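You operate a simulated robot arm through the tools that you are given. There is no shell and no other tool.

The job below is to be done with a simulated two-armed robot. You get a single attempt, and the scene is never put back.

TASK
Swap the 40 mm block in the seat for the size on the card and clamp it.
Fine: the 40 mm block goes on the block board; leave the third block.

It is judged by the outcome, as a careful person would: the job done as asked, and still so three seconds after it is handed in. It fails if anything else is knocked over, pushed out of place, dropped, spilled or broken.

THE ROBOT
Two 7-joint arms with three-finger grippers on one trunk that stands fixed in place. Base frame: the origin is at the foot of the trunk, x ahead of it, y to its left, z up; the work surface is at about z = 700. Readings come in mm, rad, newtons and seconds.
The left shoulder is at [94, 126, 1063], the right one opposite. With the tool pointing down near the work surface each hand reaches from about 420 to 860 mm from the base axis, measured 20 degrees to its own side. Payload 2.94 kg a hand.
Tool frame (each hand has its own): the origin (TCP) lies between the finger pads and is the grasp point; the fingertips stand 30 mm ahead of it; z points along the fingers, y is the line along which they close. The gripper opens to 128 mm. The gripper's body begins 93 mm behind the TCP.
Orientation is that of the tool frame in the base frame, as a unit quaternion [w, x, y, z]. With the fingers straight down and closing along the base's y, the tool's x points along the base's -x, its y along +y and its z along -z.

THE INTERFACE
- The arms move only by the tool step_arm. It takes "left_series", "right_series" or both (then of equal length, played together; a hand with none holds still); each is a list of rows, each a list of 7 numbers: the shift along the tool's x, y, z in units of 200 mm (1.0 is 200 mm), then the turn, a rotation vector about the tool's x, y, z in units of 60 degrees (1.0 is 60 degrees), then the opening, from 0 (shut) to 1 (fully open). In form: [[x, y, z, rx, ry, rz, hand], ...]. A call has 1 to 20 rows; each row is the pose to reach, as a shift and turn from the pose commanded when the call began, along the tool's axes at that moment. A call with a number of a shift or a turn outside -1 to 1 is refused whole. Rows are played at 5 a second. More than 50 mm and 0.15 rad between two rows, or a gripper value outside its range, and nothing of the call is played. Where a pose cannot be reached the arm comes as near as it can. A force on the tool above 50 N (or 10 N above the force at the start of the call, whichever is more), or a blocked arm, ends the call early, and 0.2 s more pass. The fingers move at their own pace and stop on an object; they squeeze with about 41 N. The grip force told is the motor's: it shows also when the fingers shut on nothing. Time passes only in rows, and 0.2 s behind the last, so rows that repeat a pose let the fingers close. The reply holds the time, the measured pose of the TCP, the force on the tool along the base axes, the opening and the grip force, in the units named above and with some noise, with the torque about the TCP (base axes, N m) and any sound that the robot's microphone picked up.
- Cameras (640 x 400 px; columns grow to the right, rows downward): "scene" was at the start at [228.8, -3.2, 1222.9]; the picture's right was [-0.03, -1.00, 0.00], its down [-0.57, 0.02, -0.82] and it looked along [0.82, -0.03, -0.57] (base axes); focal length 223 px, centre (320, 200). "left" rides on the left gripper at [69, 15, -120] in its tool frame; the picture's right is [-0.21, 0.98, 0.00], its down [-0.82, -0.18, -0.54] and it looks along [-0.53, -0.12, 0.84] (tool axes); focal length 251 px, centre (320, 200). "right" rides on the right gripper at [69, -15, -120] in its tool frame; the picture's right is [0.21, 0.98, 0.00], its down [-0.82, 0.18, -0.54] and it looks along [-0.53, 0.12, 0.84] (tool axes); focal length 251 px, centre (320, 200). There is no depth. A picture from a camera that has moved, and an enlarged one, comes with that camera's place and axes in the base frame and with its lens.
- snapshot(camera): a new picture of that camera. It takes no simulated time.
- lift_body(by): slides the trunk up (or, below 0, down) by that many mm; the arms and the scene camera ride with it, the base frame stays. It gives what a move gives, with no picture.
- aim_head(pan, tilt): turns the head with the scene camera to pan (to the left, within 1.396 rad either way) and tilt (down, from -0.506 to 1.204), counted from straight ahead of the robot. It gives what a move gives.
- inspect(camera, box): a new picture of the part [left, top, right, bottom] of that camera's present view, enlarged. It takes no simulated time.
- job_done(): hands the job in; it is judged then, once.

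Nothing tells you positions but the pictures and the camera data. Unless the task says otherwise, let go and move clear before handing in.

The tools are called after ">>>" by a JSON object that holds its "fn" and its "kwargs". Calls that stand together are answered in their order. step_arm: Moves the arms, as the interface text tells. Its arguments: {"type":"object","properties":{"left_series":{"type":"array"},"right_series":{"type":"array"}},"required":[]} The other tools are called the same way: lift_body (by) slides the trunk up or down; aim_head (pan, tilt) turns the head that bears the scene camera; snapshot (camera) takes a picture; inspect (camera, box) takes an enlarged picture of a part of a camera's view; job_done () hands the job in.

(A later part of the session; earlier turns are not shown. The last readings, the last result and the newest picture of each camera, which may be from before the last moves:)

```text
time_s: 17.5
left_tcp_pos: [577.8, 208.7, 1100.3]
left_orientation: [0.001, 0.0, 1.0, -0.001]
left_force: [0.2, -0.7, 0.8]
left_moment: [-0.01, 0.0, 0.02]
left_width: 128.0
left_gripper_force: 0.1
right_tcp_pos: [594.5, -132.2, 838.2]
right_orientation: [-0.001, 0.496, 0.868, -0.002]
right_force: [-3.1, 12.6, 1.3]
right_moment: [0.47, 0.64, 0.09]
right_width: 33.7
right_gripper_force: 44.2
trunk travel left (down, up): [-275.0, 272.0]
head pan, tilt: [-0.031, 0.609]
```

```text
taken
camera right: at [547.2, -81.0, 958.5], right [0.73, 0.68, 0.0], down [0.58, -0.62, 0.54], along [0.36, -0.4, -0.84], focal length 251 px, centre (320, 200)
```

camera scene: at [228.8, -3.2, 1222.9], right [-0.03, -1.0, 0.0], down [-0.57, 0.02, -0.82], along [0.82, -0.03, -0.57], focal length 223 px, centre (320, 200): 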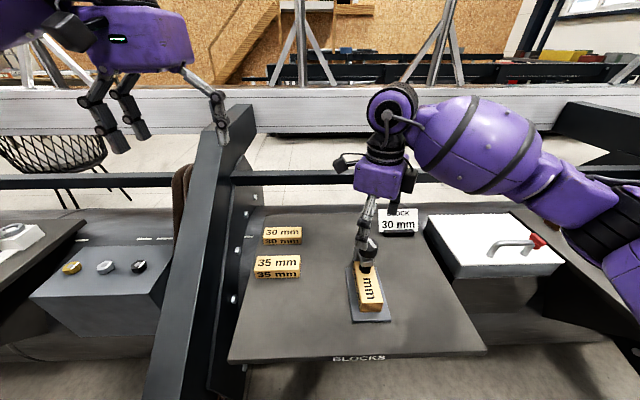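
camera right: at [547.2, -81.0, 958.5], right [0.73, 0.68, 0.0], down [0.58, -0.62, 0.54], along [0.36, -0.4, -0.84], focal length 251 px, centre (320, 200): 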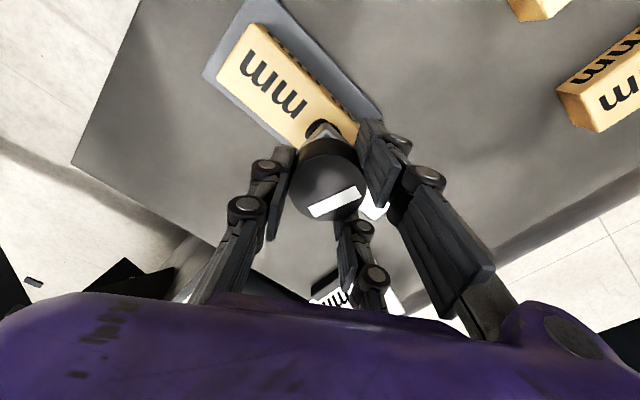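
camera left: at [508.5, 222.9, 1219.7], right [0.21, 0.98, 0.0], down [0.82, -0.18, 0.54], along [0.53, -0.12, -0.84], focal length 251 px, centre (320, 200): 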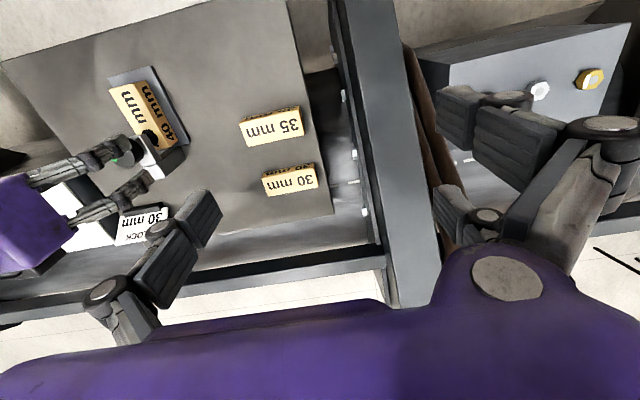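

>>> {"fn": "step_arm", "kwargs": {"right_series": [[0.011, 0.006, 0, 0, 0, 0, 0], [0.0076, 0.0062, -0.0005, 0, 0, -0.125, 0], [0.0043, 0.0069, -0.001, 0, 0, -0.25, 0], [0.001, 0.008, -0.0015, 0, 0, -0.375, 0], [-0.002, 0.0095, -0.002, 0, 0, -0.5, 0], [-0.0048, 0.0114, -0.0025, 0, 0, -0.625, 0], [-0.0074, 0.0136, -0.003, 0, 0, -0.75, 0], [-0.0096, 0.0162, -0.0035, 0, 0, -0.875, 0], [-0.0115, 0.019, -0.004, 0, 0, -1.0, 0], [-0.0115, 0.019, -0.004, 0, 0, -1.0, 0]]}}

>>> {"fn": "snapshot", "kwargs": {"camera": "right"}}

>>> {"fn": "inspect", "kwargs": {"camera": "scene", "box": [330, 210, 410, 290]}}

>>> {"fn": "inspect", "kwargs": {"camera": "scene", "box": [350, 255, 390, 290]}}

```text
time_s: 19.7
left_tcp_pos: [576.2, 207.7, 1102.1]
left_orientation: [0.002, 0.0, 1.0, 0.0]
left_force: [-0.7, 0.6, 0.2]
left_moment: [0.0, 0.01, -0.01]
left_width: 128.0
left_gripper_force: 0.0
right_tcp_pos: [598.9, -134.6, 839.1]
right_orientation: [-0.002, -0.004, 1.0, -0.001]
right_force: [-8.6, -8.7, 6.9]
right_moment: [-0.69, 0.38, 0.03]
right_width: 34.2
right_gripper_force: 45.1
trunk travel left (down, up): [-275.0, 272.0]
head pan, tilt: [-0.031, 0.609]
```

```text
taken
camera right: at [529.9, -150.3, 959.6], right [-0.22, 0.98, 0.0], down [0.82, 0.19, 0.54], along [0.53, 0.12, -0.84], focal length 251 px, centre (320, 200)
```

right: 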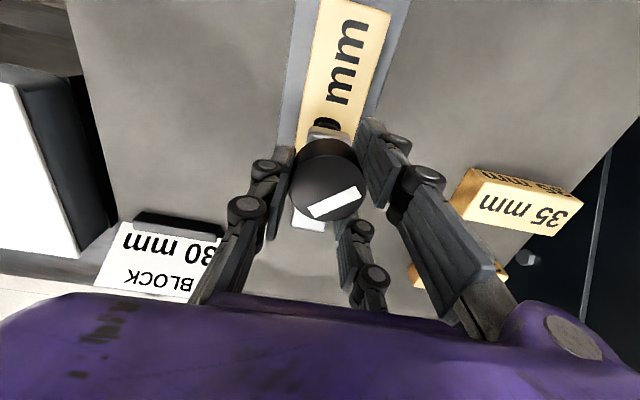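

```text
5.00 times, centred on (370, 250) of scene
camera zoom: at [227.4, -3.9, 1223.2], right [-0.03, -1.0, 0.0], down [-0.57, 0.02, -0.82], along [0.82, -0.03, -0.57], focal length 1117 px, centre (70, -50)
```

zoom: 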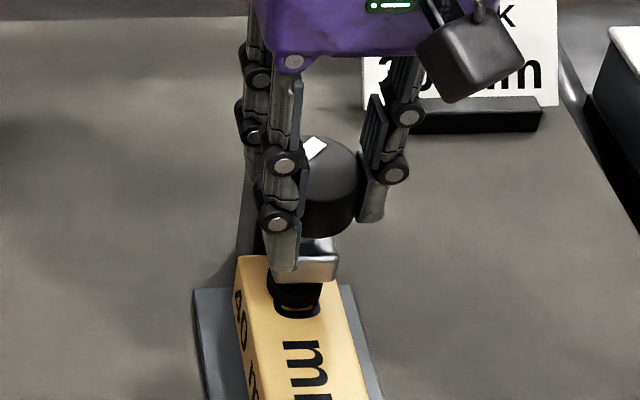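

```text
11.43 times, centred on (370, 272) of scene
camera zoom: at [227.4, -3.9, 1223.2], right [-0.03, -1.0, 0.0], down [-0.57, 0.02, -0.82], along [0.82, -0.03, -0.57], focal length 2553 px, centre (-251, -629)
```

zoom: 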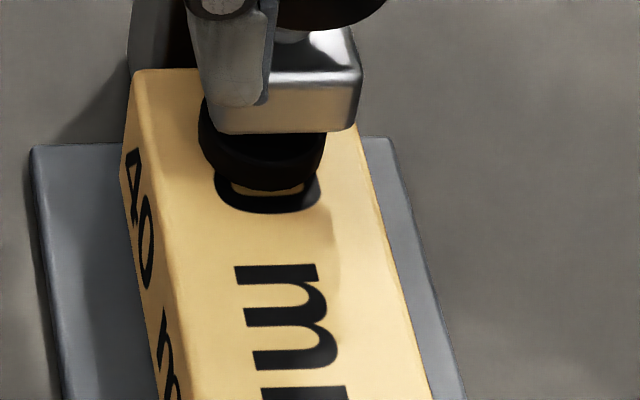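

The foot has clearly lifted off the block after about 180° in total. I'll let go of the knob and rise, and move the left hand aside so it won't be in the way later.

>>> {"fn": "step_arm", "kwargs": {"right_series": [[0, 0, 0, 0, 0, 0, 0.5], [0, 0, 0, 0, 0, 0, 0.9], [0, 0, 0, 0, 0, 0, 1], [0, 0, 0, 0, 0, 0, 1], [0, 0, -0.16, 0, 0, 0, 1], [0, 0, -0.325, 0, 0, 0, 1], [0, 0, -0.325, 0, 0, 0, 1]], "left_series": [[0, 0.05, -0.05, 0, 0, 0, 1], [0, 0.15, -0.1, 0, 0, 0, 1], [0, 0.25, -0.15, 0, 0, 0, 1], [0, 0.38, -0.2, 0, 0, 0, 1], [0, 0.5, -0.25, 0, 0, 0, 1], [0, 0.62, -0.25, 0, 0, 0, 1], [0, 0.75, -0.25, 0, 0, 0, 1]]}}

>>> {"fn": "inspect", "kwargs": {"camera": "scene", "box": [345, 230, 395, 270]}}

>>> {"fn": "inspect", "kwargs": {"camera": "scene", "box": [350, 255, 390, 290]}}

>>> {"fn": "snapshot", "kwargs": {"camera": "scene"}}

>>> {"fn": "snapshot", "kwargs": {"camera": "left"}}

>>> {"fn": "inspect", "kwargs": {"camera": "right", "box": [250, 0, 410, 200]}}

```text
time_s: 21.3
left_tcp_pos: [577.3, 361.2, 1150.8]
left_orientation: [0.001, -0.001, 1.0, 0.0]
left_force: [0.5, -0.3, 0.7]
left_moment: [-0.02, -0.01, -0.04]
left_width: 128.1
left_gripper_force: 0.0
right_tcp_pos: [596.8, -134.6, 904.9]
right_orientation: [-0.001, -0.003, 1.0, -0.001]
right_force: [0.1, 0.9, -0.3]
right_moment: [-0.01, 0.02, 0.01]
right_width: 128.1
right_gripper_force: 0.0
trunk travel left (down, up): [-275.0, 272.0]
head pan, tilt: [-0.031, 0.609]
```

```text
10.00 times, centred on (370, 250) of scene
camera zoom: at [228.8, -2.8, 1222.9], right [-0.03, -1.0, 0.0], down [-0.57, 0.02, -0.82], along [0.82, -0.03, -0.57], focal length 2234 px, centre (-180, -300)
```

zoom: 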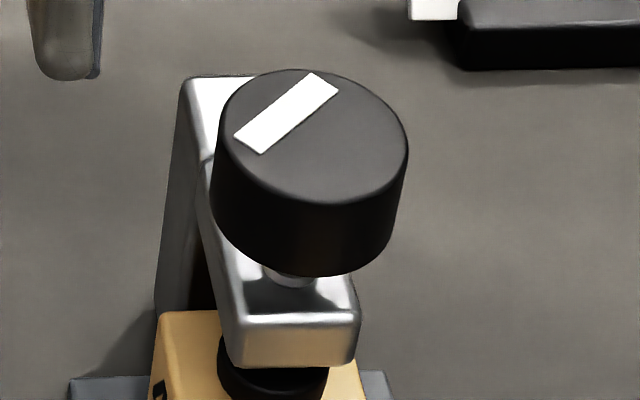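

```text
11.43 times, centred on (370, 272) of scene
camera zoom: at [228.8, -2.8, 1222.9], right [-0.03, -1.0, 0.0], down [-0.57, 0.02, -0.82], along [0.82, -0.03, -0.57], focal length 2553 px, centre (-251, -629)
```

zoom: 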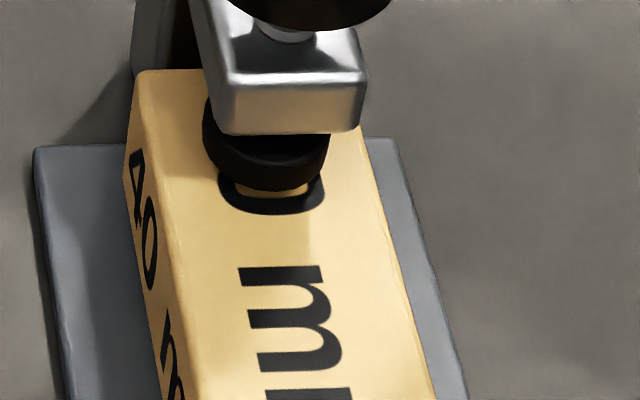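

```text
taken
camera scene: at [228.8, -2.8, 1222.9], right [-0.03, -1.0, 0.0], down [-0.57, 0.02, -0.82], along [0.82, -0.03, -0.57], focal length 223 px, centre (320, 200)
```

scene: 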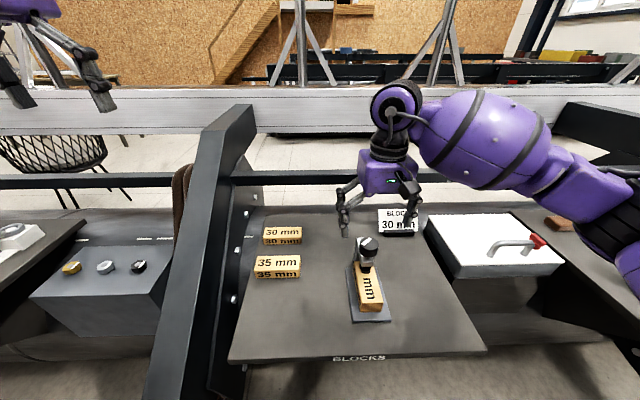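

```text
taken
camera left: at [507.5, 376.7, 1270.5], right [0.21, 0.98, 0.0], down [0.82, -0.18, 0.54], along [0.53, -0.12, -0.84], focal length 251 px, centre (320, 200)
```

left: 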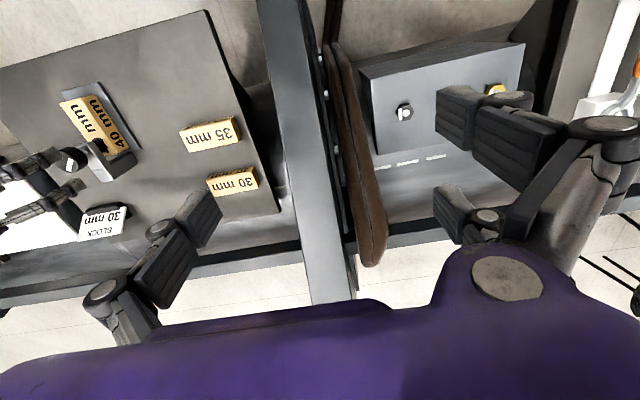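

```text
2.00 times, centred on (330, 100) of right
camera zoom: at [528.6, -150.0, 1025.6], right [-0.22, 0.98, 0.0], down [0.82, 0.19, 0.54], along [0.52, 0.12, -0.84], focal length 503 px, centre (300, 400)
```

zoom: 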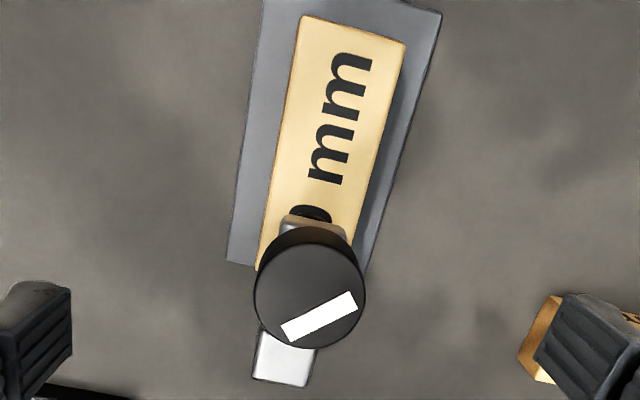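

The foot is about 4 mm above the block, and the screw seems to advance about 10 mm per turn. Next the right hand goes over the free near end of the 40 mm block, fingers either side of it.

>>> {"fn": "step_arm", "kwargs": {"right_series": [[0.15, 0.012, 0, 0, 0, 0, 1], [0.294, 0.023, 0, 0, 0, 0, 1], [0.294, 0.023, 0.19, 0, 0, 0, 1], [0.294, 0.023, 0.38, 0, 0, 0, 1], [0.294, 0.023, 0.57, 0, 0, 0, 1], [0.294, 0.023, 0.66, 0, 0, 0, 1], [0.294, 0.023, 0.7545, 0, 0, 0, 1]]}}

>>> {"fn": "snapshot", "kwargs": {"camera": "right"}}

>>> {"fn": "inspect", "kwargs": {"camera": "scene", "box": [310, 190, 430, 330]}}

>>> {"fn": "inspect", "kwargs": {"camera": "left", "box": [0, 70, 160, 250]}}

```text
time_s: 22.9
left_tcp_pos: [577.1, 359.8, 1151.3]
left_orientation: [0.0, 0.001, 1.0, 0.0]
left_force: [0.3, 0.3, 0.2]
left_moment: [-0.01, 0.01, 0.0]
left_width: 128.6
left_gripper_force: 0.2
right_tcp_pos: [540.3, -130.5, 753.4]
right_orientation: [-0.002, -0.003, 1.0, -0.001]
right_force: [0.4, -0.2, -0.3]
right_moment: [0.04, -0.03, -0.03]
right_width: 128.0
right_gripper_force: 0.1
trunk travel left (down, up): [-275.0, 272.0]
head pan, tilt: [-0.031, 0.609]
```

```text
taken
camera right: at [472.1, -146.6, 873.6], right [-0.22, 0.98, 0.0], down [0.82, 0.19, 0.54], along [0.52, 0.12, -0.84], focal length 251 px, centre (320, 200)
```

right: 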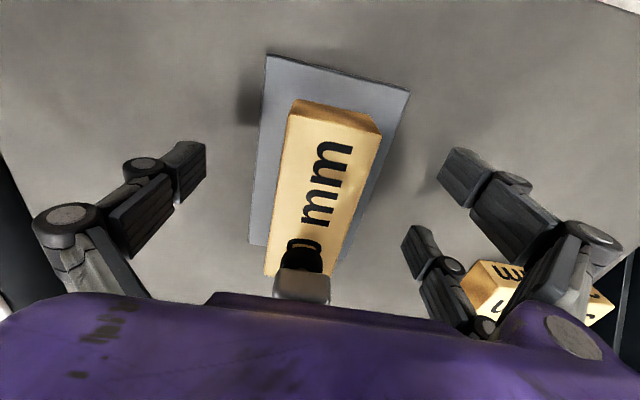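

```text
2.86 times, centred on (370, 260) of scene
camera zoom: at [229.1, -3.3, 1222.9], right [-0.03, -1.0, 0.0], down [-0.57, 0.02, -0.82], along [0.82, -0.03, -0.57], focal length 638 px, centre (177, 29)
```

zoom: 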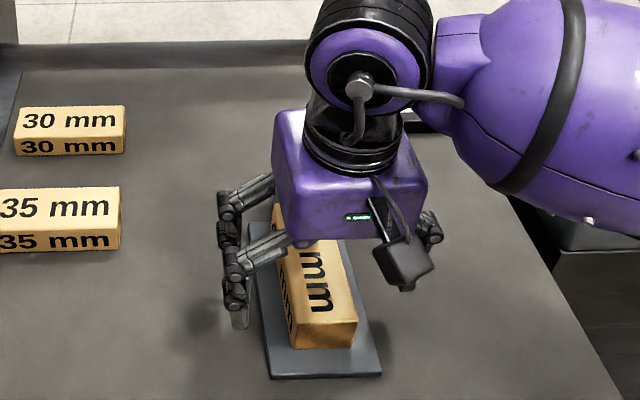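

```text
2.22 times, centred on (80, 160) of left
camera zoom: at [507.9, 375.6, 1270.6], right [0.21, 0.98, 0.0], down [0.82, -0.18, 0.54], along [0.53, -0.12, -0.84], focal length 559 px, centre (853, 289)
```

zoom: 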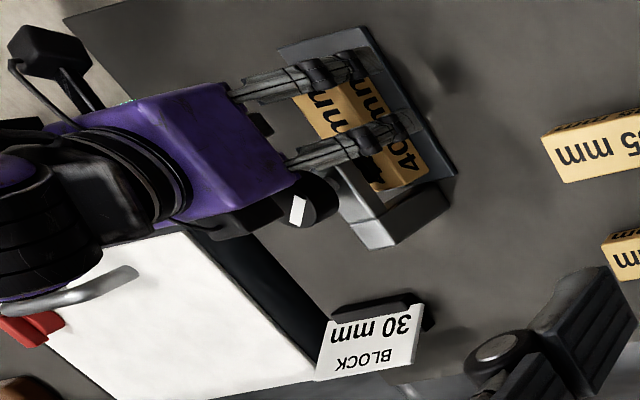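

The fingers straddle the block with no contact. I'll close on it now.

>>> {"fn": "step_arm", "kwargs": {"right_series": [[0, 0, 0, 0, 0, 0, 0.6], [0, 0, 0, 0, 0, 0, 0.45], [0, 0, 0, 0, 0, 0, 0.2], [0, 0, 0, 0, 0, 0, 0], [0, 0, 0, 0, 0, 0, 0]]}}

>>> {"fn": "snapshot", "kwargs": {"camera": "right"}}

>>> {"fn": "inspect", "kwargs": {"camera": "scene", "box": [310, 190, 430, 330]}}

```text
time_s: 24.1
left_tcp_pos: [577.0, 359.7, 1151.3]
left_orientation: [0.001, -0.001, 1.0, 0.001]
left_force: [0.6, 0.4, 0.0]
left_moment: [-0.01, -0.02, -0.01]
left_width: 128.0
left_gripper_force: 0.0
right_tcp_pos: [540.3, -130.9, 753.1]
right_orientation: [-0.002, -0.004, 1.0, 0.0]
right_force: [0.6, 0.2, -0.1]
right_moment: [0.0, 0.11, -0.04]
right_width: 49.2
right_gripper_force: 40.9
trunk travel left (down, up): [-275.0, 272.0]
head pan, tilt: [-0.031, 0.609]
```

```text
taken
camera right: at [471.8, -146.3, 874.0], right [-0.22, 0.98, 0.0], down [0.82, 0.19, 0.54], along [0.52, 0.12, -0.84], focal length 251 px, centre (320, 200)
```

right: 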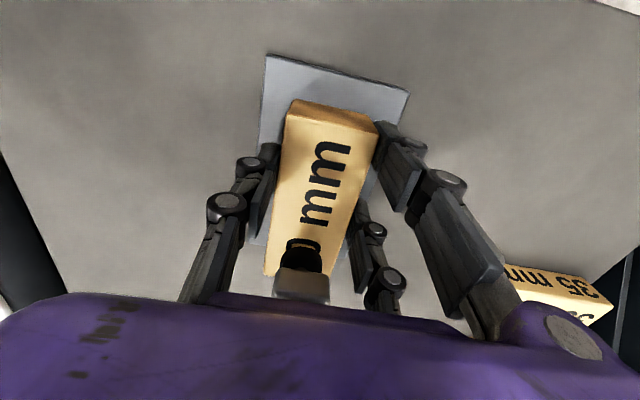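

```text
2.86 times, centred on (370, 260) of scene
camera zoom: at [228.8, -3.1, 1222.9], right [-0.03, -1.0, 0.0], down [-0.57, 0.02, -0.82], along [0.82, -0.03, -0.57], focal length 638 px, centre (177, 29)
```

zoom: 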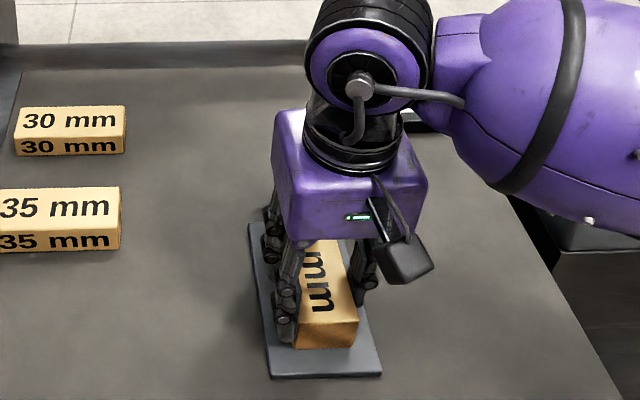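

I have the 40 mm block firmly (49 mm width). I'll lift it 2 mm, slide it straight toward the robot out from under the foot, and then raise it.

>>> {"fn": "step_arm", "kwargs": {"right_series": [[0, 0, -0.01, 0, 0, 0, 0], [0.06, 0, -0.01, 0, 0, 0, 0], [0.14, 0, -0.01, 0, 0, 0, 0], [0.22, 0, -0.01, 0, 0, 0, 0], [0.3, 0, -0.01, 0, 0, 0, 0], [0.38, 0, -0.01, 0, 0, 0, 0], [0.45, 0, -0.01, 0, 0, 0, 0], [0.45, 0, -0.01, 0, 0, 0, 0]]}}

>>> {"fn": "snapshot", "kwargs": {"camera": "scene"}}

>>> {"fn": "snapshot", "kwargs": {"camera": "right"}}

```text
time_s: 25.9
left_tcp_pos: [578.0, 360.1, 1151.5]
left_orientation: [0.0, 0.0, 1.0, 0.0]
left_force: [0.5, 0.0, 0.0]
left_moment: [0.02, -0.02, 0.02]
left_width: 127.9
left_gripper_force: 0.0
right_tcp_pos: [449.6, -131.4, 756.0]
right_orientation: [-0.001, -0.004, 1.0, 0.001]
right_force: [0.3, -0.1, -1.6]
right_moment: [0.01, 0.04, 0.02]
right_width: 48.9
right_gripper_force: 41.3
trunk travel left (down, up): [-275.0, 272.0]
head pan, tilt: [-0.031, 0.609]
```

```text
taken
camera scene: at [228.9, -3.2, 1222.9], right [-0.03, -1.0, 0.0], down [-0.57, 0.02, -0.82], along [0.82, -0.03, -0.57], focal length 223 px, centre (320, 200)
```

scene: 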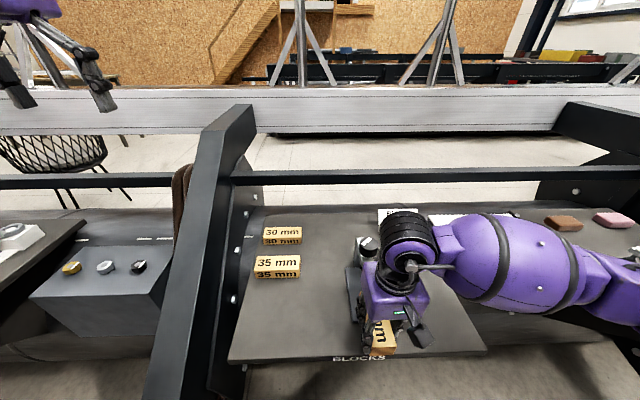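

```text
taken
camera right: at [381.8, -146.9, 876.5], right [-0.22, 0.98, 0.0], down [0.82, 0.19, 0.54], along [0.52, 0.12, -0.84], focal length 251 px, centre (320, 200)
```

right: 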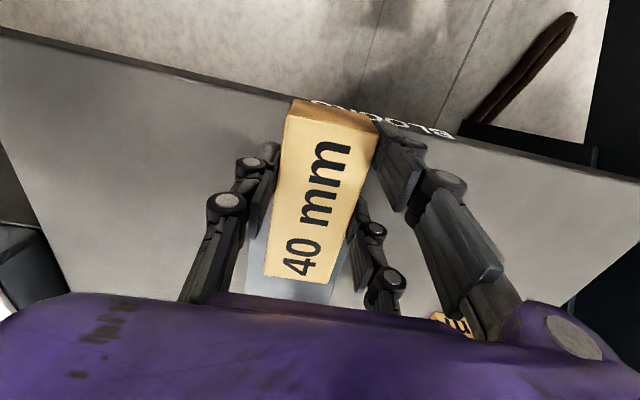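

The 40 mm block is out and held. I'll lift it and carry it left, turning it 90° toward the open spot at the front-left of the board, near (500, 99), in line with the other blocks.

>>> {"fn": "step_arm", "kwargs": {"right_series": [[0, 0, -0.2, 0, 0, 0, 0], [0, 0, -0.4, 0, 0, 0, 0], [-0.006, 0.1, -0.4, 0, 0, 0.125, 0], [-0.012, 0.2, -0.4, 0, 0, 0.25, 0], [-0.018, 0.3, -0.4, 0, 0, 0.375, 0], [-0.025, 0.4, -0.4, 0, 0, 0.5, 0], [-0.031, 0.5, -0.4, 0, 0, 0.625, 0], [-0.037, 0.6, -0.4, 0, 0, 0.75, 0], [-0.043, 0.7, -0.4, 0, 0, 0.875, 0], [-0.05, 0.8, -0.4, 0, 0, 1.0, 0], [-0.05, 0.8, -0.4, 0, 0, 1.0, 0]]}}

>>> {"fn": "step_arm", "kwargs": {"right_series": [[0.076, 0.1, 0, 0, 0, 0.125, 0], [0.152, 0.2, 0, 0, 0, 0.25, 0], [0.228, 0.3, 0, 0, 0, 0.375, 0], [0.303, 0.406, 0, 0, 0, 0.5, 0], [0.303, 0.406, 0, 0, 0, 0.5, 0]]}}

>>> {"fn": "snapshot", "kwargs": {"camera": "scene"}}

>>> {"fn": "snapshot", "kwargs": {"camera": "right"}}

```text
time_s: 28.3
left_tcp_pos: [578.7, 360.4, 1151.4]
left_orientation: [0.0, 0.0, 1.0, -0.001]
left_force: [-0.6, -0.7, -0.4]
left_moment: [0.01, -0.01, -0.02]
left_width: 127.9
left_gripper_force: 0.1
right_tcp_pos: [460.7, 31.6, 833.9]
right_orientation: [-0.001, 0.498, 0.867, -0.002]
right_force: [1.0, 0.0, -1.2]
right_moment: [0.0, 0.02, -0.01]
right_width: 49.2
right_gripper_force: 41.1
trunk travel left (down, up): [-275.0, 272.0]
head pan, tilt: [-0.031, 0.609]
```

```text
time_s: 29.5
left_tcp_pos: [576.2, 359.5, 1149.9]
left_orientation: [0.001, 0.001, 1.0, 0.0]
left_force: [0.1, 0.1, 0.6]
left_moment: [0.02, 0.03, 0.0]
left_width: 127.9
left_gripper_force: 0.1
right_tcp_pos: [499.3, 122.3, 835.6]
right_orientation: [-0.001, 0.705, 0.709, -0.001]
right_force: [0.0, -0.3, -0.8]
right_moment: [0.0, -0.01, 0.02]
right_width: 49.2
right_gripper_force: 41.2
trunk travel left (down, up): [-275.0, 272.0]
head pan, tilt: [-0.031, 0.609]
```

```text
taken
camera scene: at [228.8, -3.5, 1222.9], right [-0.03, -1.0, 0.0], down [-0.57, 0.02, -0.82], along [0.82, -0.03, -0.57], focal length 223 px, centre (320, 200)
```

scene: 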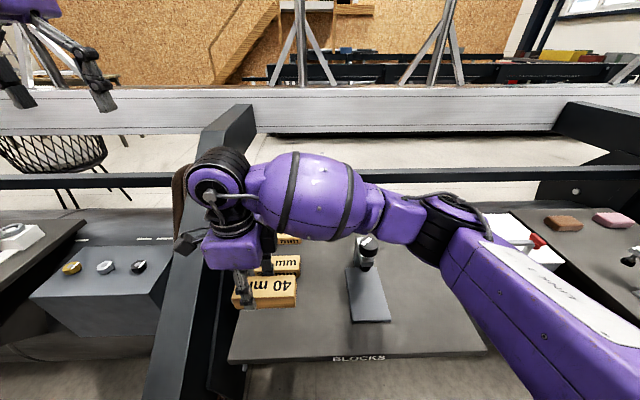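

```text
taken
camera right: at [484.7, 191.3, 955.3], right [0.98, 0.22, 0.0], down [0.19, -0.82, 0.54], along [0.12, -0.53, -0.84], focal length 251 px, centre (320, 200)
```

right: 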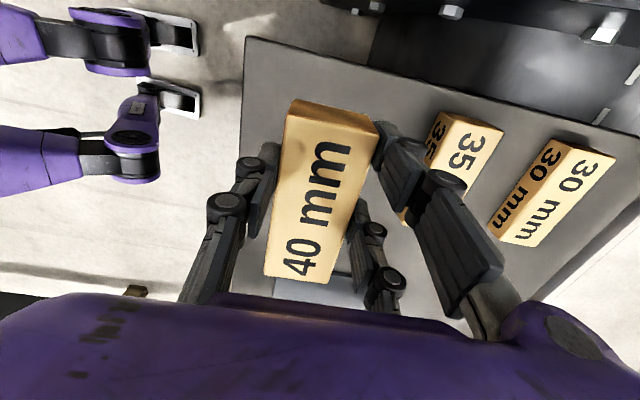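

The block is level above the free spot, lined up with the other two. I'll lower it gently, watching for contact force.

>>> {"fn": "step_arm", "kwargs": {"right_series": [[0, 0, 0.2, 0, 0, 0, 0], [0, 0, 0.38, 0, 0, 0, 0], [0, 0, 0.41, 0, 0, 0, 0], [0, 0, 0.425, 0, 0, 0, 0], [0, 0, 0.435, 0, 0, 0, 0], [0, 0, 0.44, 0, 0, 0, 0]]}}

>>> {"fn": "inspect", "kwargs": {"camera": "scene", "box": [200, 220, 340, 340]}}

```text
time_s: 30.9
left_tcp_pos: [578.1, 360.3, 1151.5]
left_orientation: [0.001, 0.0, 1.0, 0.0]
left_force: [0.1, 0.3, 0.6]
left_moment: [-0.02, 0.0, -0.02]
left_width: 128.2
left_gripper_force: 0.1
right_tcp_pos: [498.3, 121.4, 747.3]
right_orientation: [-0.002, 0.705, 0.71, -0.001]
right_force: [-0.1, 0.2, -0.2]
right_moment: [0.03, 0.02, -0.01]
right_width: 49.0
right_gripper_force: 41.1
trunk travel left (down, up): [-275.0, 272.0]
head pan, tilt: [-0.031, 0.609]
```

```text
3.33 times, centred on (270, 280) of scene
camera zoom: at [228.9, -3.1, 1222.9], right [-0.03, -1.0, 0.0], down [-0.57, 0.02, -0.82], along [0.82, -0.03, -0.57], focal length 745 px, centre (487, -67)
```

zoom: 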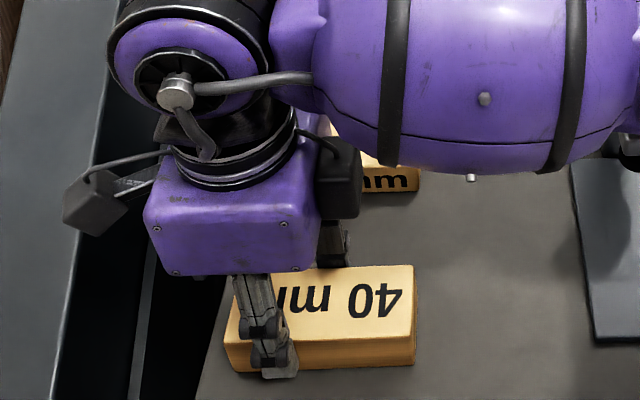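

>>> {"fn": "step_arm", "kwargs": {"right_series": [[0, 0, 0.005, 0, 0, 0, 0], [0, 0, 0.01, 0, 0, 0, 0], [0, 0, 0.01, 0, 0, 0, 0]]}}

```text
time_s: 31.7
left_tcp_pos: [577.2, 359.0, 1152.6]
left_orientation: [0.001, 0.0, 1.0, 0.0]
left_force: [-0.1, -0.3, 0.1]
left_moment: [0.05, 0.01, -0.03]
left_width: 128.0
left_gripper_force: 0.1
right_tcp_pos: [498.1, 122.9, 745.6]
right_orientation: [0.0, 0.704, 0.71, -0.001]
right_force: [-0.3, 0.4, 1.5]
right_moment: [0.13, -0.03, 0.0]
right_width: 49.2
right_gripper_force: 41.6
trunk travel left (down, up): [-275.0, 272.0]
head pan, tilt: [-0.031, 0.609]
```

>>> {"fn": "step_arm", "kwargs": {"right_series": [[0, 0, 0.004, 0, 0, 0, 0], [0, 0, 0.008, 0, 0, 0, 0], [0, 0, 0.008, 0, 0, 0, 0]]}}

```text
time_s: 32.5
left_tcp_pos: [575.8, 358.7, 1151.5]
left_orientation: [0.001, 0.0, 1.0, 0.0]
left_force: [-0.6, 0.0, -0.5]
left_moment: [0.02, -0.01, 0.01]
left_width: 127.6
left_gripper_force: 0.0
right_tcp_pos: [497.9, 121.7, 745.8]
right_orientation: [-0.001, 0.705, 0.709, -0.001]
right_force: [-0.7, -2.1, 14.3]
right_moment: [0.54, 0.04, 0.02]
right_width: 49.3
right_gripper_force: 41.1
trunk travel left (down, up): [-275.0, 272.0]
head pan, tilt: [-0.031, 0.609]
```

The block is on the board (14 N of contact). I'll ease off the pressure, open partway so the fingers stay clear of the 35 mm block, and rise.

>>> {"fn": "step_arm", "kwargs": {"right_series": [[0, 0, -0.005, 0, 0, 0, 0], [0, 0, -0.006, 0, 0, 0, 0.42], [0, 0, -0.006, 0, 0, 0, 0.55], [0, 0, -0.006, 0, 0, 0, 0.7], [0, 0, -0.006, 0, 0, 0, 0.7], [0, 0, -0.15, 0, 0, 0, 0.7], [0, 0, -0.35, 0, 0, 0, 0.7], [0, 0, -0.5, 0, 0, 0, 0.7]]}}

>>> {"fn": "snapshot", "kwargs": {"camera": "scene"}}

>>> {"fn": "snapshot", "kwargs": {"camera": "right"}}

```text
time_s: 34.3
left_tcp_pos: [577.9, 359.4, 1151.3]
left_orientation: [0.0, 0.0, 1.0, -0.001]
left_force: [-0.2, 0.2, -0.1]
left_moment: [0.01, -0.02, -0.02]
left_width: 128.0
left_gripper_force: 0.1
right_tcp_pos: [497.0, 123.2, 842.7]
right_orientation: [-0.001, 0.705, 0.71, -0.001]
right_force: [0.4, 0.1, -0.7]
right_moment: [0.02, -0.02, 0.01]
right_width: 89.6
right_gripper_force: 0.1
trunk travel left (down, up): [-275.0, 272.0]
head pan, tilt: [-0.031, 0.609]
```

```text
taken
camera scene: at [228.6, -3.2, 1223.0], right [-0.03, -1.0, 0.0], down [-0.57, 0.02, -0.82], along [0.82, -0.03, -0.57], focal length 223 px, centre (320, 200)
```

scene: 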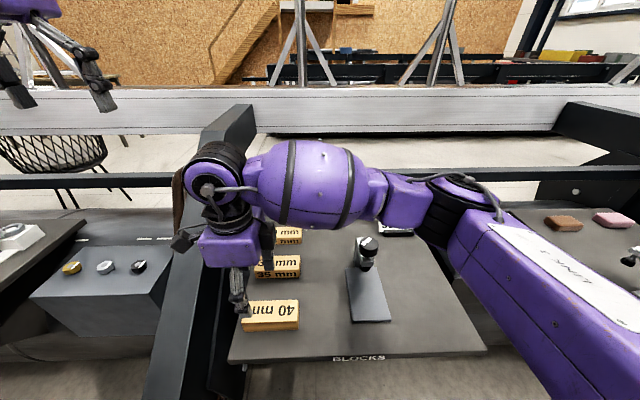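

```text
taken
camera right: at [482.4, 192.3, 963.9], right [0.98, 0.22, 0.0], down [0.19, -0.82, 0.54], along [0.12, -0.53, -0.84], focal length 251 px, centre (320, 200)
```

right: 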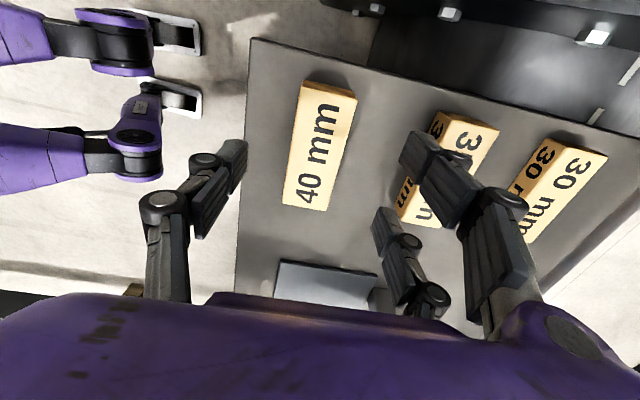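

The 40 mm block now sits on the board in line with the others, and the seat is empty. Next I'll carry the open right hand forward above the 30 mm block near (758, 99).

>>> {"fn": "step_arm", "kwargs": {"right_series": [[0, 0.2, 0, 0, 0, 0, 0.8], [0, 0.43, 0, 0, 0, 0, 0.8], [0.01, 0.66, 0, 0, 0, 0, 0.8], [0.015, 0.9, 0, 0, 0, 0, 0.8], [0.015, 0.9, 0, 0, 0, 0, 0.8]]}}

>>> {"fn": "step_arm", "kwargs": {"right_series": [[0, 0.2, 0, 0, 0, 0, 0.8], [0, 0.4, 0, 0, 0, 0, 0.8], [0, 0.4, 0, 0, 0, 0, 0.8]]}}

>>> {"fn": "snapshot", "kwargs": {"camera": "scene"}}

>>> {"fn": "snapshot", "kwargs": {"camera": "right"}}

```text
time_s: 35.5
left_tcp_pos: [577.1, 360.1, 1151.7]
left_orientation: [0.001, -0.001, 1.0, 0.0]
left_force: [0.7, -0.7, -1.2]
left_moment: [0.03, -0.02, -0.01]
left_width: 128.0
left_gripper_force: 0.0
right_tcp_pos: [679.1, 128.9, 839.3]
right_orientation: [0.0, 0.705, 0.709, -0.001]
right_force: [0.3, 0.6, 0.0]
right_moment: [0.02, 0.01, 0.02]
right_width: 102.5
right_gripper_force: 0.1
trunk travel left (down, up): [-275.0, 272.0]
head pan, tilt: [-0.031, 0.609]
```

```text
time_s: 36.3
left_tcp_pos: [578.0, 359.1, 1151.2]
left_orientation: [0.001, 0.0, 1.0, 0.0]
left_force: [0.6, -0.9, 0.3]
left_moment: [0.03, 0.0, 0.0]
left_width: 128.2
left_gripper_force: 0.0
right_tcp_pos: [755.5, 122.2, 840.4]
right_orientation: [-0.002, 0.704, 0.71, -0.001]
right_force: [0.4, -0.5, -0.5]
right_moment: [0.02, 0.01, 0.04]
right_width: 102.3
right_gripper_force: 0.3
right hand out of reach, approached as far as the arm can: row 2, 3
trunk travel left (down, up): [-275.0, 272.0]
head pan, tilt: [-0.031, 0.609]
```

```text
taken
camera scene: at [229.1, -4.0, 1222.8], right [-0.03, -1.0, 0.0], down [-0.57, 0.02, -0.82], along [0.82, -0.03, -0.57], focal length 223 px, centre (320, 200)
```

scene: 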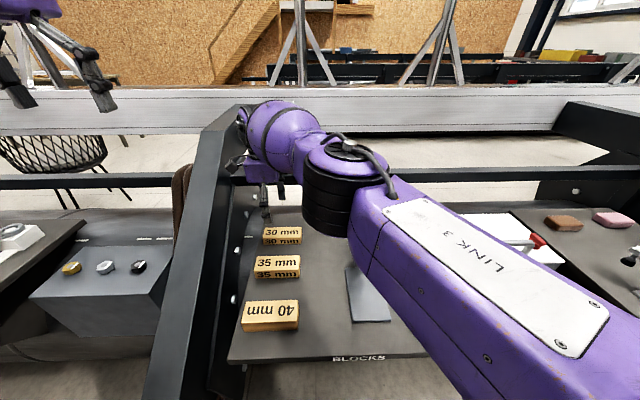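

```text
taken
camera right: at [740.8, 192.1, 960.7], right [0.97, 0.22, 0.0], down [0.19, -0.82, 0.54], along [0.12, -0.53, -0.84], focal length 251 px, centre (320, 200)
```

right: 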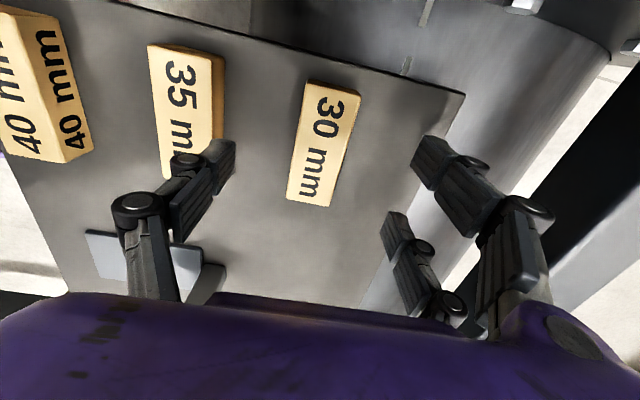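

The right arm is at its limit over there, while the left hand can reach this block easily. I'll bring the right hand back to its own side and use the left hand for the 30 mm block.

>>> {"fn": "step_arm", "kwargs": {"right_series": [[-0.08, -0.18, -0.08, 0, 0, 0, 0.8], [-0.16, -0.36, -0.16, 0, 0, 0, 0.8], [-0.24, -0.54, -0.24, 0, 0, 0, 0.8], [-0.32, -0.72, -0.32, 0, 0, 0, 0.8], [-0.4, -0.9, -0.4, 0, 0, 0, 0.8]]}}

>>> {"fn": "step_arm", "kwargs": {"right_series": [[-0.12, 0, -0.04, 0, 0, -0.125, 0.8], [-0.24, 0, -0.08, 0, 0, -0.25, 0.8], [-0.36, 0, -0.12, 0, 0, -0.375, 0.8], [-0.48, 0, -0.16, 0, 0, -0.5, 0.8], [-0.6, 0, -0.2, 0, 0, -0.625, 0.8], [-0.72, 0, -0.24, 0, 0, -0.75, 0.8], [-0.84, 0, -0.27, 0, 0, -0.875, 0.8], [-0.95, 0, -0.3, 0, 0, -1.0, 0.8]]}}

>>> {"fn": "step_arm", "kwargs": {"right_series": [[-0.08, -0.19, 0, 0, 0, -0.125, 0.8], [-0.16, -0.38, 0, 0, 0, -0.25, 0.8], [-0.24, -0.57, 0, 0, 0, -0.375, 0.8], [-0.32, -0.76, 0, 0, 0, -0.5, 0.8], [-0.39, -0.95, 0, 0, 0, -0.5, 0.8]]}}

>>> {"fn": "snapshot", "kwargs": {"camera": "scene"}}

>>> {"fn": "snapshot", "kwargs": {"camera": "right"}}

>>> {"fn": "snapshot", "kwargs": {"camera": "left"}}

```text
time_s: 37.5
left_tcp_pos: [578.0, 359.0, 1151.6]
left_orientation: [0.001, 0.0, 1.0, 0.0]
left_force: [-0.1, -0.4, -0.2]
left_moment: [0.02, 0.02, 0.01]
left_width: 127.7
left_gripper_force: 0.0
right_tcp_pos: [575.2, 41.7, 927.8]
right_orientation: [0.0, 0.705, 0.709, -0.001]
right_force: [0.5, 0.2, 0.1]
right_moment: [-0.03, -0.03, -0.03]
right_width: 102.4
right_gripper_force: 0.1
trunk travel left (down, up): [-275.0, 272.0]
head pan, tilt: [-0.031, 0.609]
```

```text
time_s: 39.3
left_tcp_pos: [577.5, 360.7, 1152.5]
left_orientation: [0.001, 0.0, 1.0, 0.0]
left_force: [0.3, -0.2, 1.4]
left_moment: [0.02, -0.01, 0.01]
left_width: 127.9
left_gripper_force: 0.1
right_tcp_pos: [575.2, -147.2, 984.3]
right_orientation: [-0.001, 0.254, 0.967, 0.0]
right_force: [-1.1, 0.8, 0.5]
right_moment: [0.03, 0.0, -0.01]
right_width: 102.4
right_gripper_force: 0.0
trunk travel left (down, up): [-275.0, 272.0]
head pan, tilt: [-0.031, 0.609]
```

```text
time_s: 40.5
left_tcp_pos: [577.3, 359.1, 1152.4]
left_orientation: [0.001, 0.0, 1.0, 0.0]
left_force: [-0.1, -0.5, -0.2]
left_moment: [0.0, -0.02, -0.04]
left_width: 128.1
left_gripper_force: 0.0
right_tcp_pos: [551.2, -351.7, 983.0]
right_orientation: [-0.002, -0.004, 1.0, 0.0]
right_force: [-0.5, -0.3, -0.6]
right_moment: [0.05, -0.01, -0.06]
right_width: 102.5
right_gripper_force: 0.0
trunk travel left (down, up): [-275.0, 272.0]
head pan, tilt: [-0.031, 0.609]
```

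```text
taken
camera scene: at [227.9, -3.9, 1223.1], right [-0.03, -1.0, 0.0], down [-0.57, 0.02, -0.82], along [0.82, -0.03, -0.57], focal length 223 px, centre (320, 200)
```

scene: 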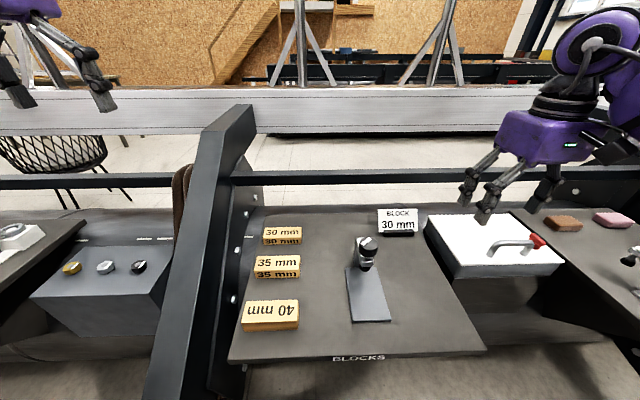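

```text
taken
camera right: at [482.1, -368.2, 1104.2], right [-0.22, 0.97, 0.0], down [0.82, 0.19, 0.54], along [0.52, 0.12, -0.84], focal length 251 px, centre (320, 200)
```

right: 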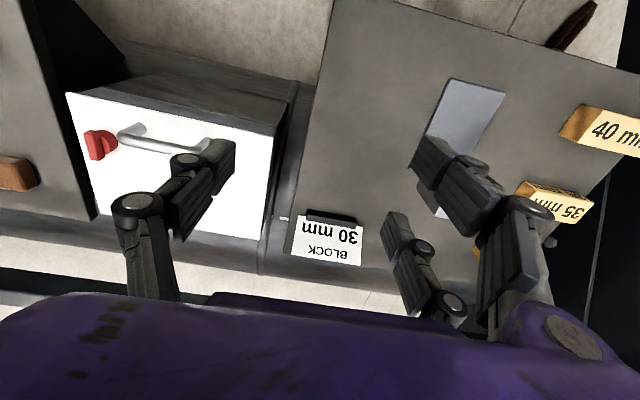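

```text
taken
camera left: at [506.6, 375.0, 1271.5], right [0.21, 0.98, 0.0], down [0.82, -0.18, 0.54], along [0.53, -0.12, -0.84], focal length 251 px, centre (320, 200)
```

left: 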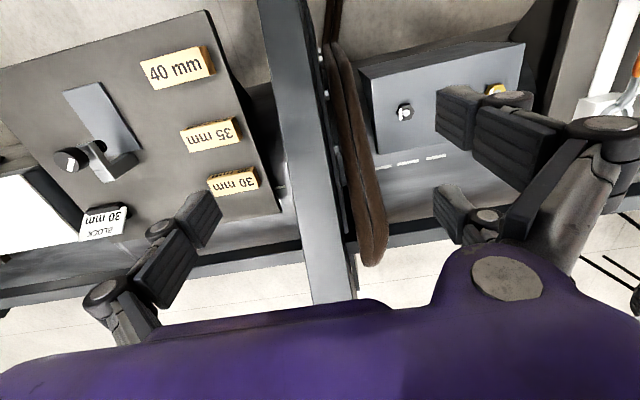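

The blocks stand in a tidy row and the seat is empty. I'm looking closely at the bare seat for any stops or recess, and at the 30 mm block.

>>> {"fn": "inspect", "kwargs": {"camera": "scene", "box": [335, 230, 405, 330]}}

>>> {"fn": "inspect", "kwargs": {"camera": "scene", "box": [345, 230, 395, 270]}}

>>> {"fn": "inspect", "kwargs": {"camera": "scene", "box": [225, 210, 325, 340]}}

>>> {"fn": "inspect", "kwargs": {"camera": "right", "box": [400, 60, 530, 240]}}

>>> {"fn": "inspect", "kwargs": {"camera": "left", "box": [40, 70, 160, 200]}}

```text
4.00 times, centred on (370, 280) of scene
camera zoom: at [227.9, -3.9, 1223.1], right [-0.03, -1.0, 0.0], down [-0.57, 0.02, -0.82], along [0.82, -0.03, -0.57], focal length 894 px, centre (120, -120)
```

zoom: 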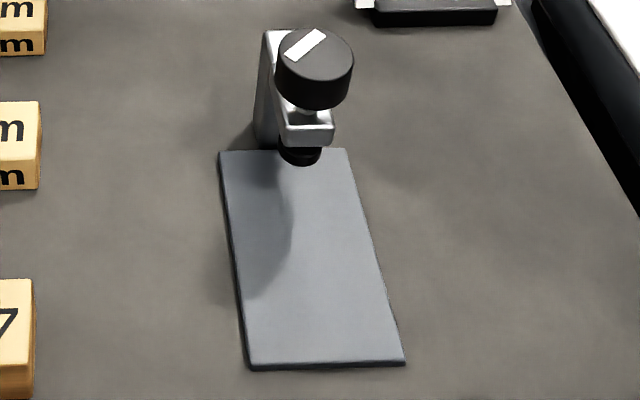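

```text
10.00 times, centred on (370, 250) of scene
camera zoom: at [227.9, -3.9, 1223.1], right [-0.03, -1.0, 0.0], down [-0.57, 0.02, -0.82], along [0.82, -0.03, -0.57], focal length 2234 px, centre (-180, -300)
```

zoom: 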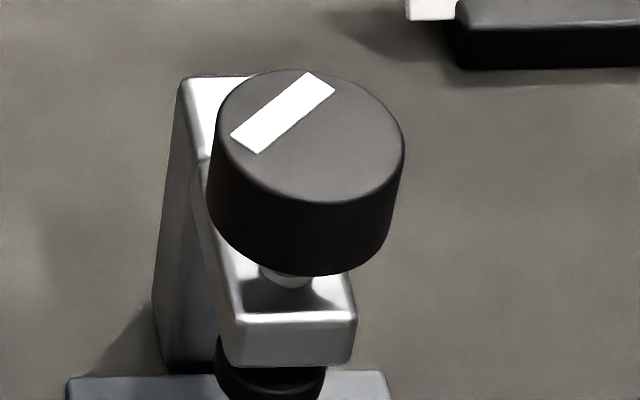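

```text
3.08 times, centred on (275, 275) of scene
camera zoom: at [227.9, -3.9, 1223.1], right [-0.03, -1.0, 0.0], down [-0.57, 0.02, -0.82], along [0.82, -0.03, -0.57], focal length 687 px, centre (458, -31)
```

zoom: 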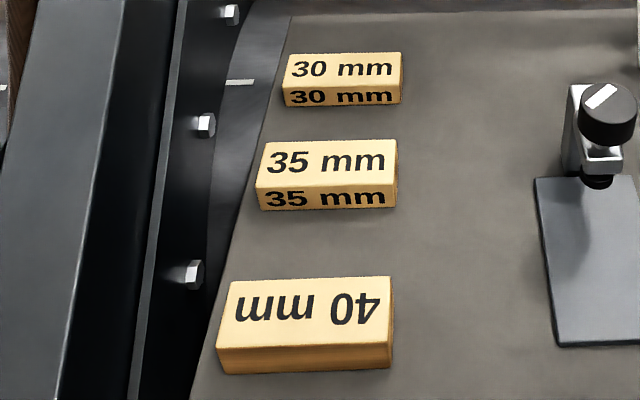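

```text
2.22 times, centred on (465, 150) of right
camera zoom: at [482.1, -368.2, 1104.2], right [-0.22, 0.97, 0.0], down [0.82, 0.19, 0.54], along [0.52, 0.12, -0.84], focal length 559 px, centre (-2, 311)
```

zoom: 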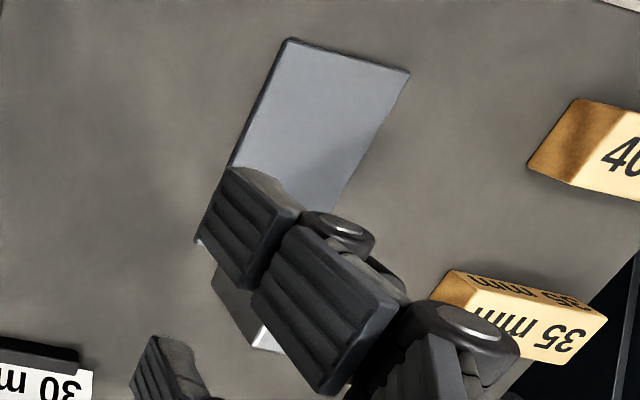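

```text
3.08 times, centred on (100, 135) of left
camera zoom: at [506.6, 375.0, 1271.5], right [0.21, 0.98, 0.0], down [0.82, -0.18, 0.54], along [0.53, -0.12, -0.84], focal length 774 px, centre (997, 400)
```

zoom: 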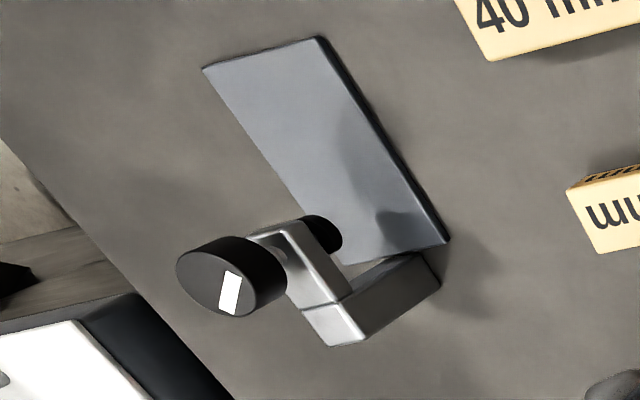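

The seat is a plain flat plate with no stops, so I'll aim to put the 30 mm block where the old one lay (centre about (563, -130)). The left hand now goes above the 30 mm block, turned 90° to grip across its width.

>>> {"fn": "step_arm", "kwargs": {"left_series": [[-0.056, -0.119, 0.075, 0, 0, -0.125, 0.8], [-0.1125, -0.2375, 0.15, 0, 0, -0.25, 0.8], [-0.169, -0.356, 0.225, 0, 0, -0.375, 0.8], [-0.225, -0.475, 0.3, 0, 0, -0.5, 0.8], [-0.281, -0.594, 0.375, 0, 0, -0.625, 0.8], [-0.3375, -0.7125, 0.45, 0, 0, -0.75, 0.8], [-0.394, -0.831, 0.525, 0, 0, -0.875, 0.8], [-0.45, -0.95, 0.6, 0, 0, -1.0, 0.8], [-0.45, -0.95, 0.6, 0, 0, -1.0, 0.8]]}}

>>> {"fn": "step_arm", "kwargs": {"left_series": [[0.032, -0.1065, 0.158, 0, 0, -0.083, 0.8], [0.064, -0.213, 0.317, 0, 0, -0.167, 0.8], [0.0955, -0.3195, 0.475, 0, 0, -0.25, 0.8], [0.127, -0.426, 0.633, 0, 0, -0.333, 0.8], [0.159, -0.5325, 0.79, 0, 0, -0.417, 0.8], [0.191, -0.639, 0.95, 0, 0, -0.5, 0.8], [0.191, -0.639, 0.95, 0, 0, -0.5, 0.8]]}}

>>> {"fn": "snapshot", "kwargs": {"camera": "left"}}

>>> {"fn": "snapshot", "kwargs": {"camera": "scene"}}

```text
time_s: 42.5
left_tcp_pos: [667.2, 169.7, 1031.6]
left_orientation: [0.001, -0.501, 0.866, -0.001]
left_force: [0.6, -0.5, -0.5]
left_moment: [-0.01, -0.01, -0.04]
left_width: 102.5
left_gripper_force: 0.0
right_tcp_pos: [549.2, -349.5, 982.8]
right_orientation: [-0.003, -0.004, 1.0, -0.001]
right_force: [0.0, 0.6, -0.4]
right_moment: [0.0, 0.01, -0.01]
right_width: 102.4
right_gripper_force: 0.0
trunk travel left (down, up): [-275.0, 272.0]
head pan, tilt: [-0.031, 0.609]
```

```text
time_s: 44.1
left_tcp_pos: [762.1, 72.4, 842.2]
left_orientation: [-0.001, 0.708, -0.707, 0.001]
left_force: [-0.7, 0.2, -0.6]
left_moment: [0.0, -0.04, -0.01]
left_width: 102.5
left_gripper_force: 0.1
right_tcp_pos: [550.4, -351.2, 983.9]
right_orientation: [-0.002, -0.004, 1.0, -0.001]
right_force: [0.1, 0.4, -0.1]
right_moment: [0.01, -0.03, 0.01]
right_width: 102.6
right_gripper_force: 0.0
trunk travel left (down, up): [-275.0, 272.0]
head pan, tilt: [-0.031, 0.609]
```

```text
taken
camera left: at [746.1, 3.0, 960.4], right [-0.98, 0.21, 0.0], down [0.18, 0.82, 0.54], along [0.12, 0.53, -0.84], focal length 251 px, centre (320, 200)
```

left: 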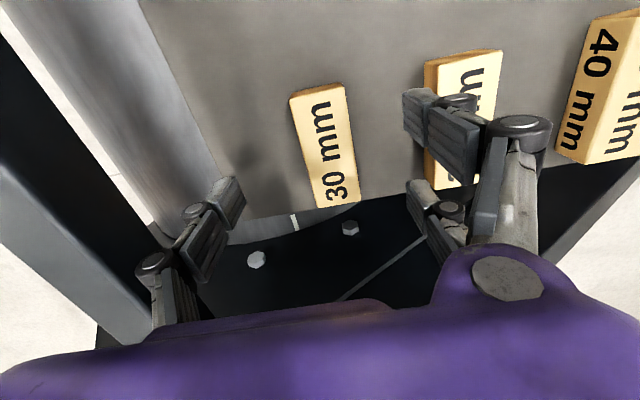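

```text
taken
camera scene: at [228.2, -3.0, 1223.1], right [-0.03, -1.0, 0.0], down [-0.57, 0.02, -0.82], along [0.82, -0.03, -0.57], focal length 223 px, centre (320, 200)
```

scene: 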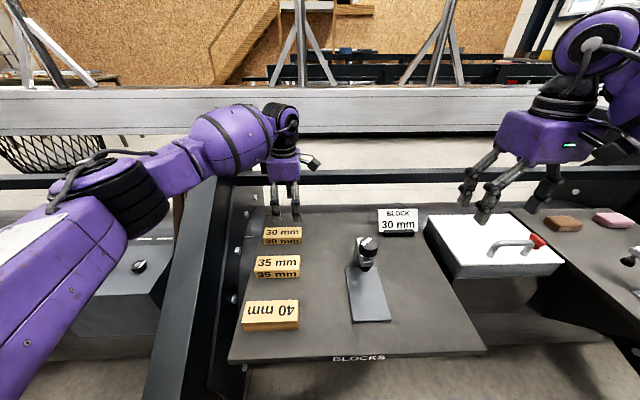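

>>> {"fn": "inspect", "kwargs": {"camera": "left", "box": [270, 70, 380, 220]}}

```text
2.67 times, centred on (325, 145) of left
camera zoom: at [746.1, 3.0, 960.4], right [-0.98, 0.21, 0.0], down [0.18, 0.82, 0.54], along [0.12, 0.53, -0.84], focal length 670 px, centre (307, 347)
```

zoom: 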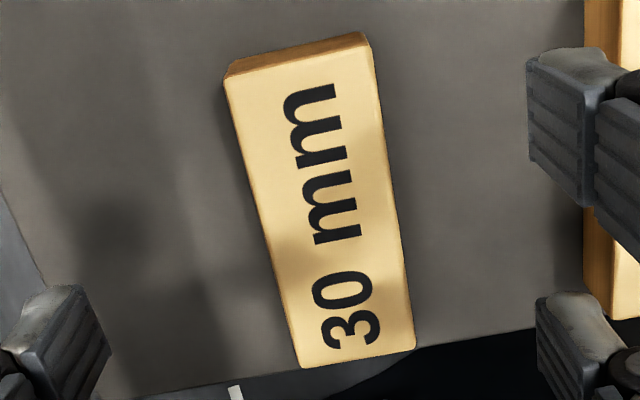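

The 30 mm block is centred at (759, 99) as expected. I'll lower the left hand over it and close.

>>> {"fn": "step_arm", "kwargs": {"left_series": [[0, 0.01, 0.15, 0, 0, 0, 0.8], [0, 0.01, 0.32, 0, 0, 0, 0.8], [0, 0.01, 0.45, 0, 0, 0, 0.8], [0, 0.01, 0.521, 0, 0, 0, 0.8], [0, 0.01, 0.521, 0, 0, 0, 0.8]]}}

>>> {"fn": "snapshot", "kwargs": {"camera": "left"}}

>>> {"fn": "inspect", "kwargs": {"camera": "scene", "box": [230, 160, 340, 290]}}

```text
time_s: 45.3
left_tcp_pos: [758.1, 69.9, 734.3]
left_orientation: [-0.001, 0.707, -0.707, 0.0]
left_force: [0.2, 0.6, -0.3]
left_moment: [-0.05, 0.0, -0.02]
left_width: 102.4
left_gripper_force: 0.0
right_tcp_pos: [550.3, -350.1, 983.1]
right_orientation: [-0.002, -0.003, 1.0, 0.0]
right_force: [0.7, -0.1, -0.6]
right_moment: [0.01, 0.0, 0.01]
right_width: 102.6
right_gripper_force: 0.1
trunk travel left (down, up): [-275.0, 272.0]
head pan, tilt: [-0.031, 0.609]
```

```text
taken
camera left: at [741.0, 1.5, 854.5], right [-0.98, 0.22, 0.0], down [0.18, 0.82, 0.54], along [0.12, 0.53, -0.84], focal length 251 px, centre (320, 200)
```

left: 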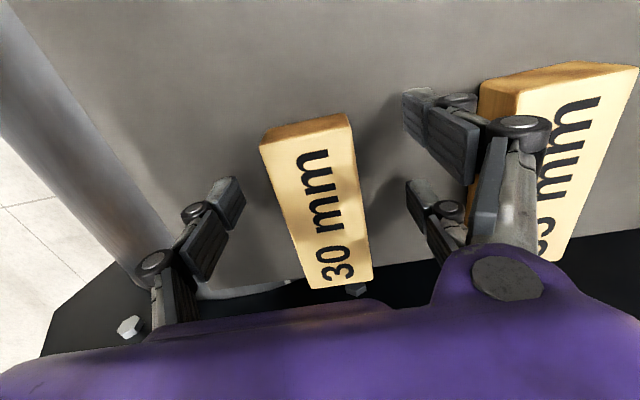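

```text
3.08 times, centred on (285, 225) of scene
camera zoom: at [228.7, -3.2, 1222.9], right [-0.03, -1.0, 0.0], down [-0.57, 0.02, -0.82], along [0.82, -0.03, -0.57], focal length 687 px, centre (428, 123)
```

zoom: 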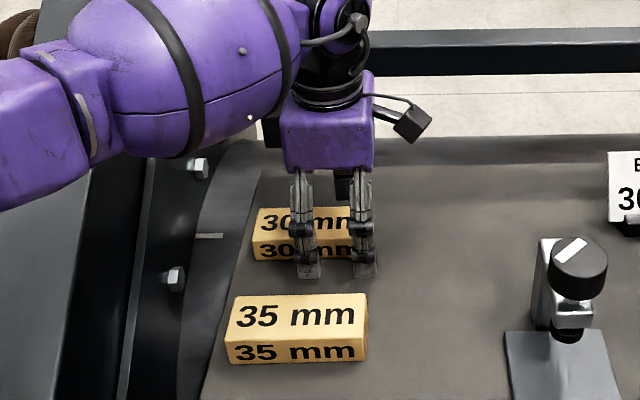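

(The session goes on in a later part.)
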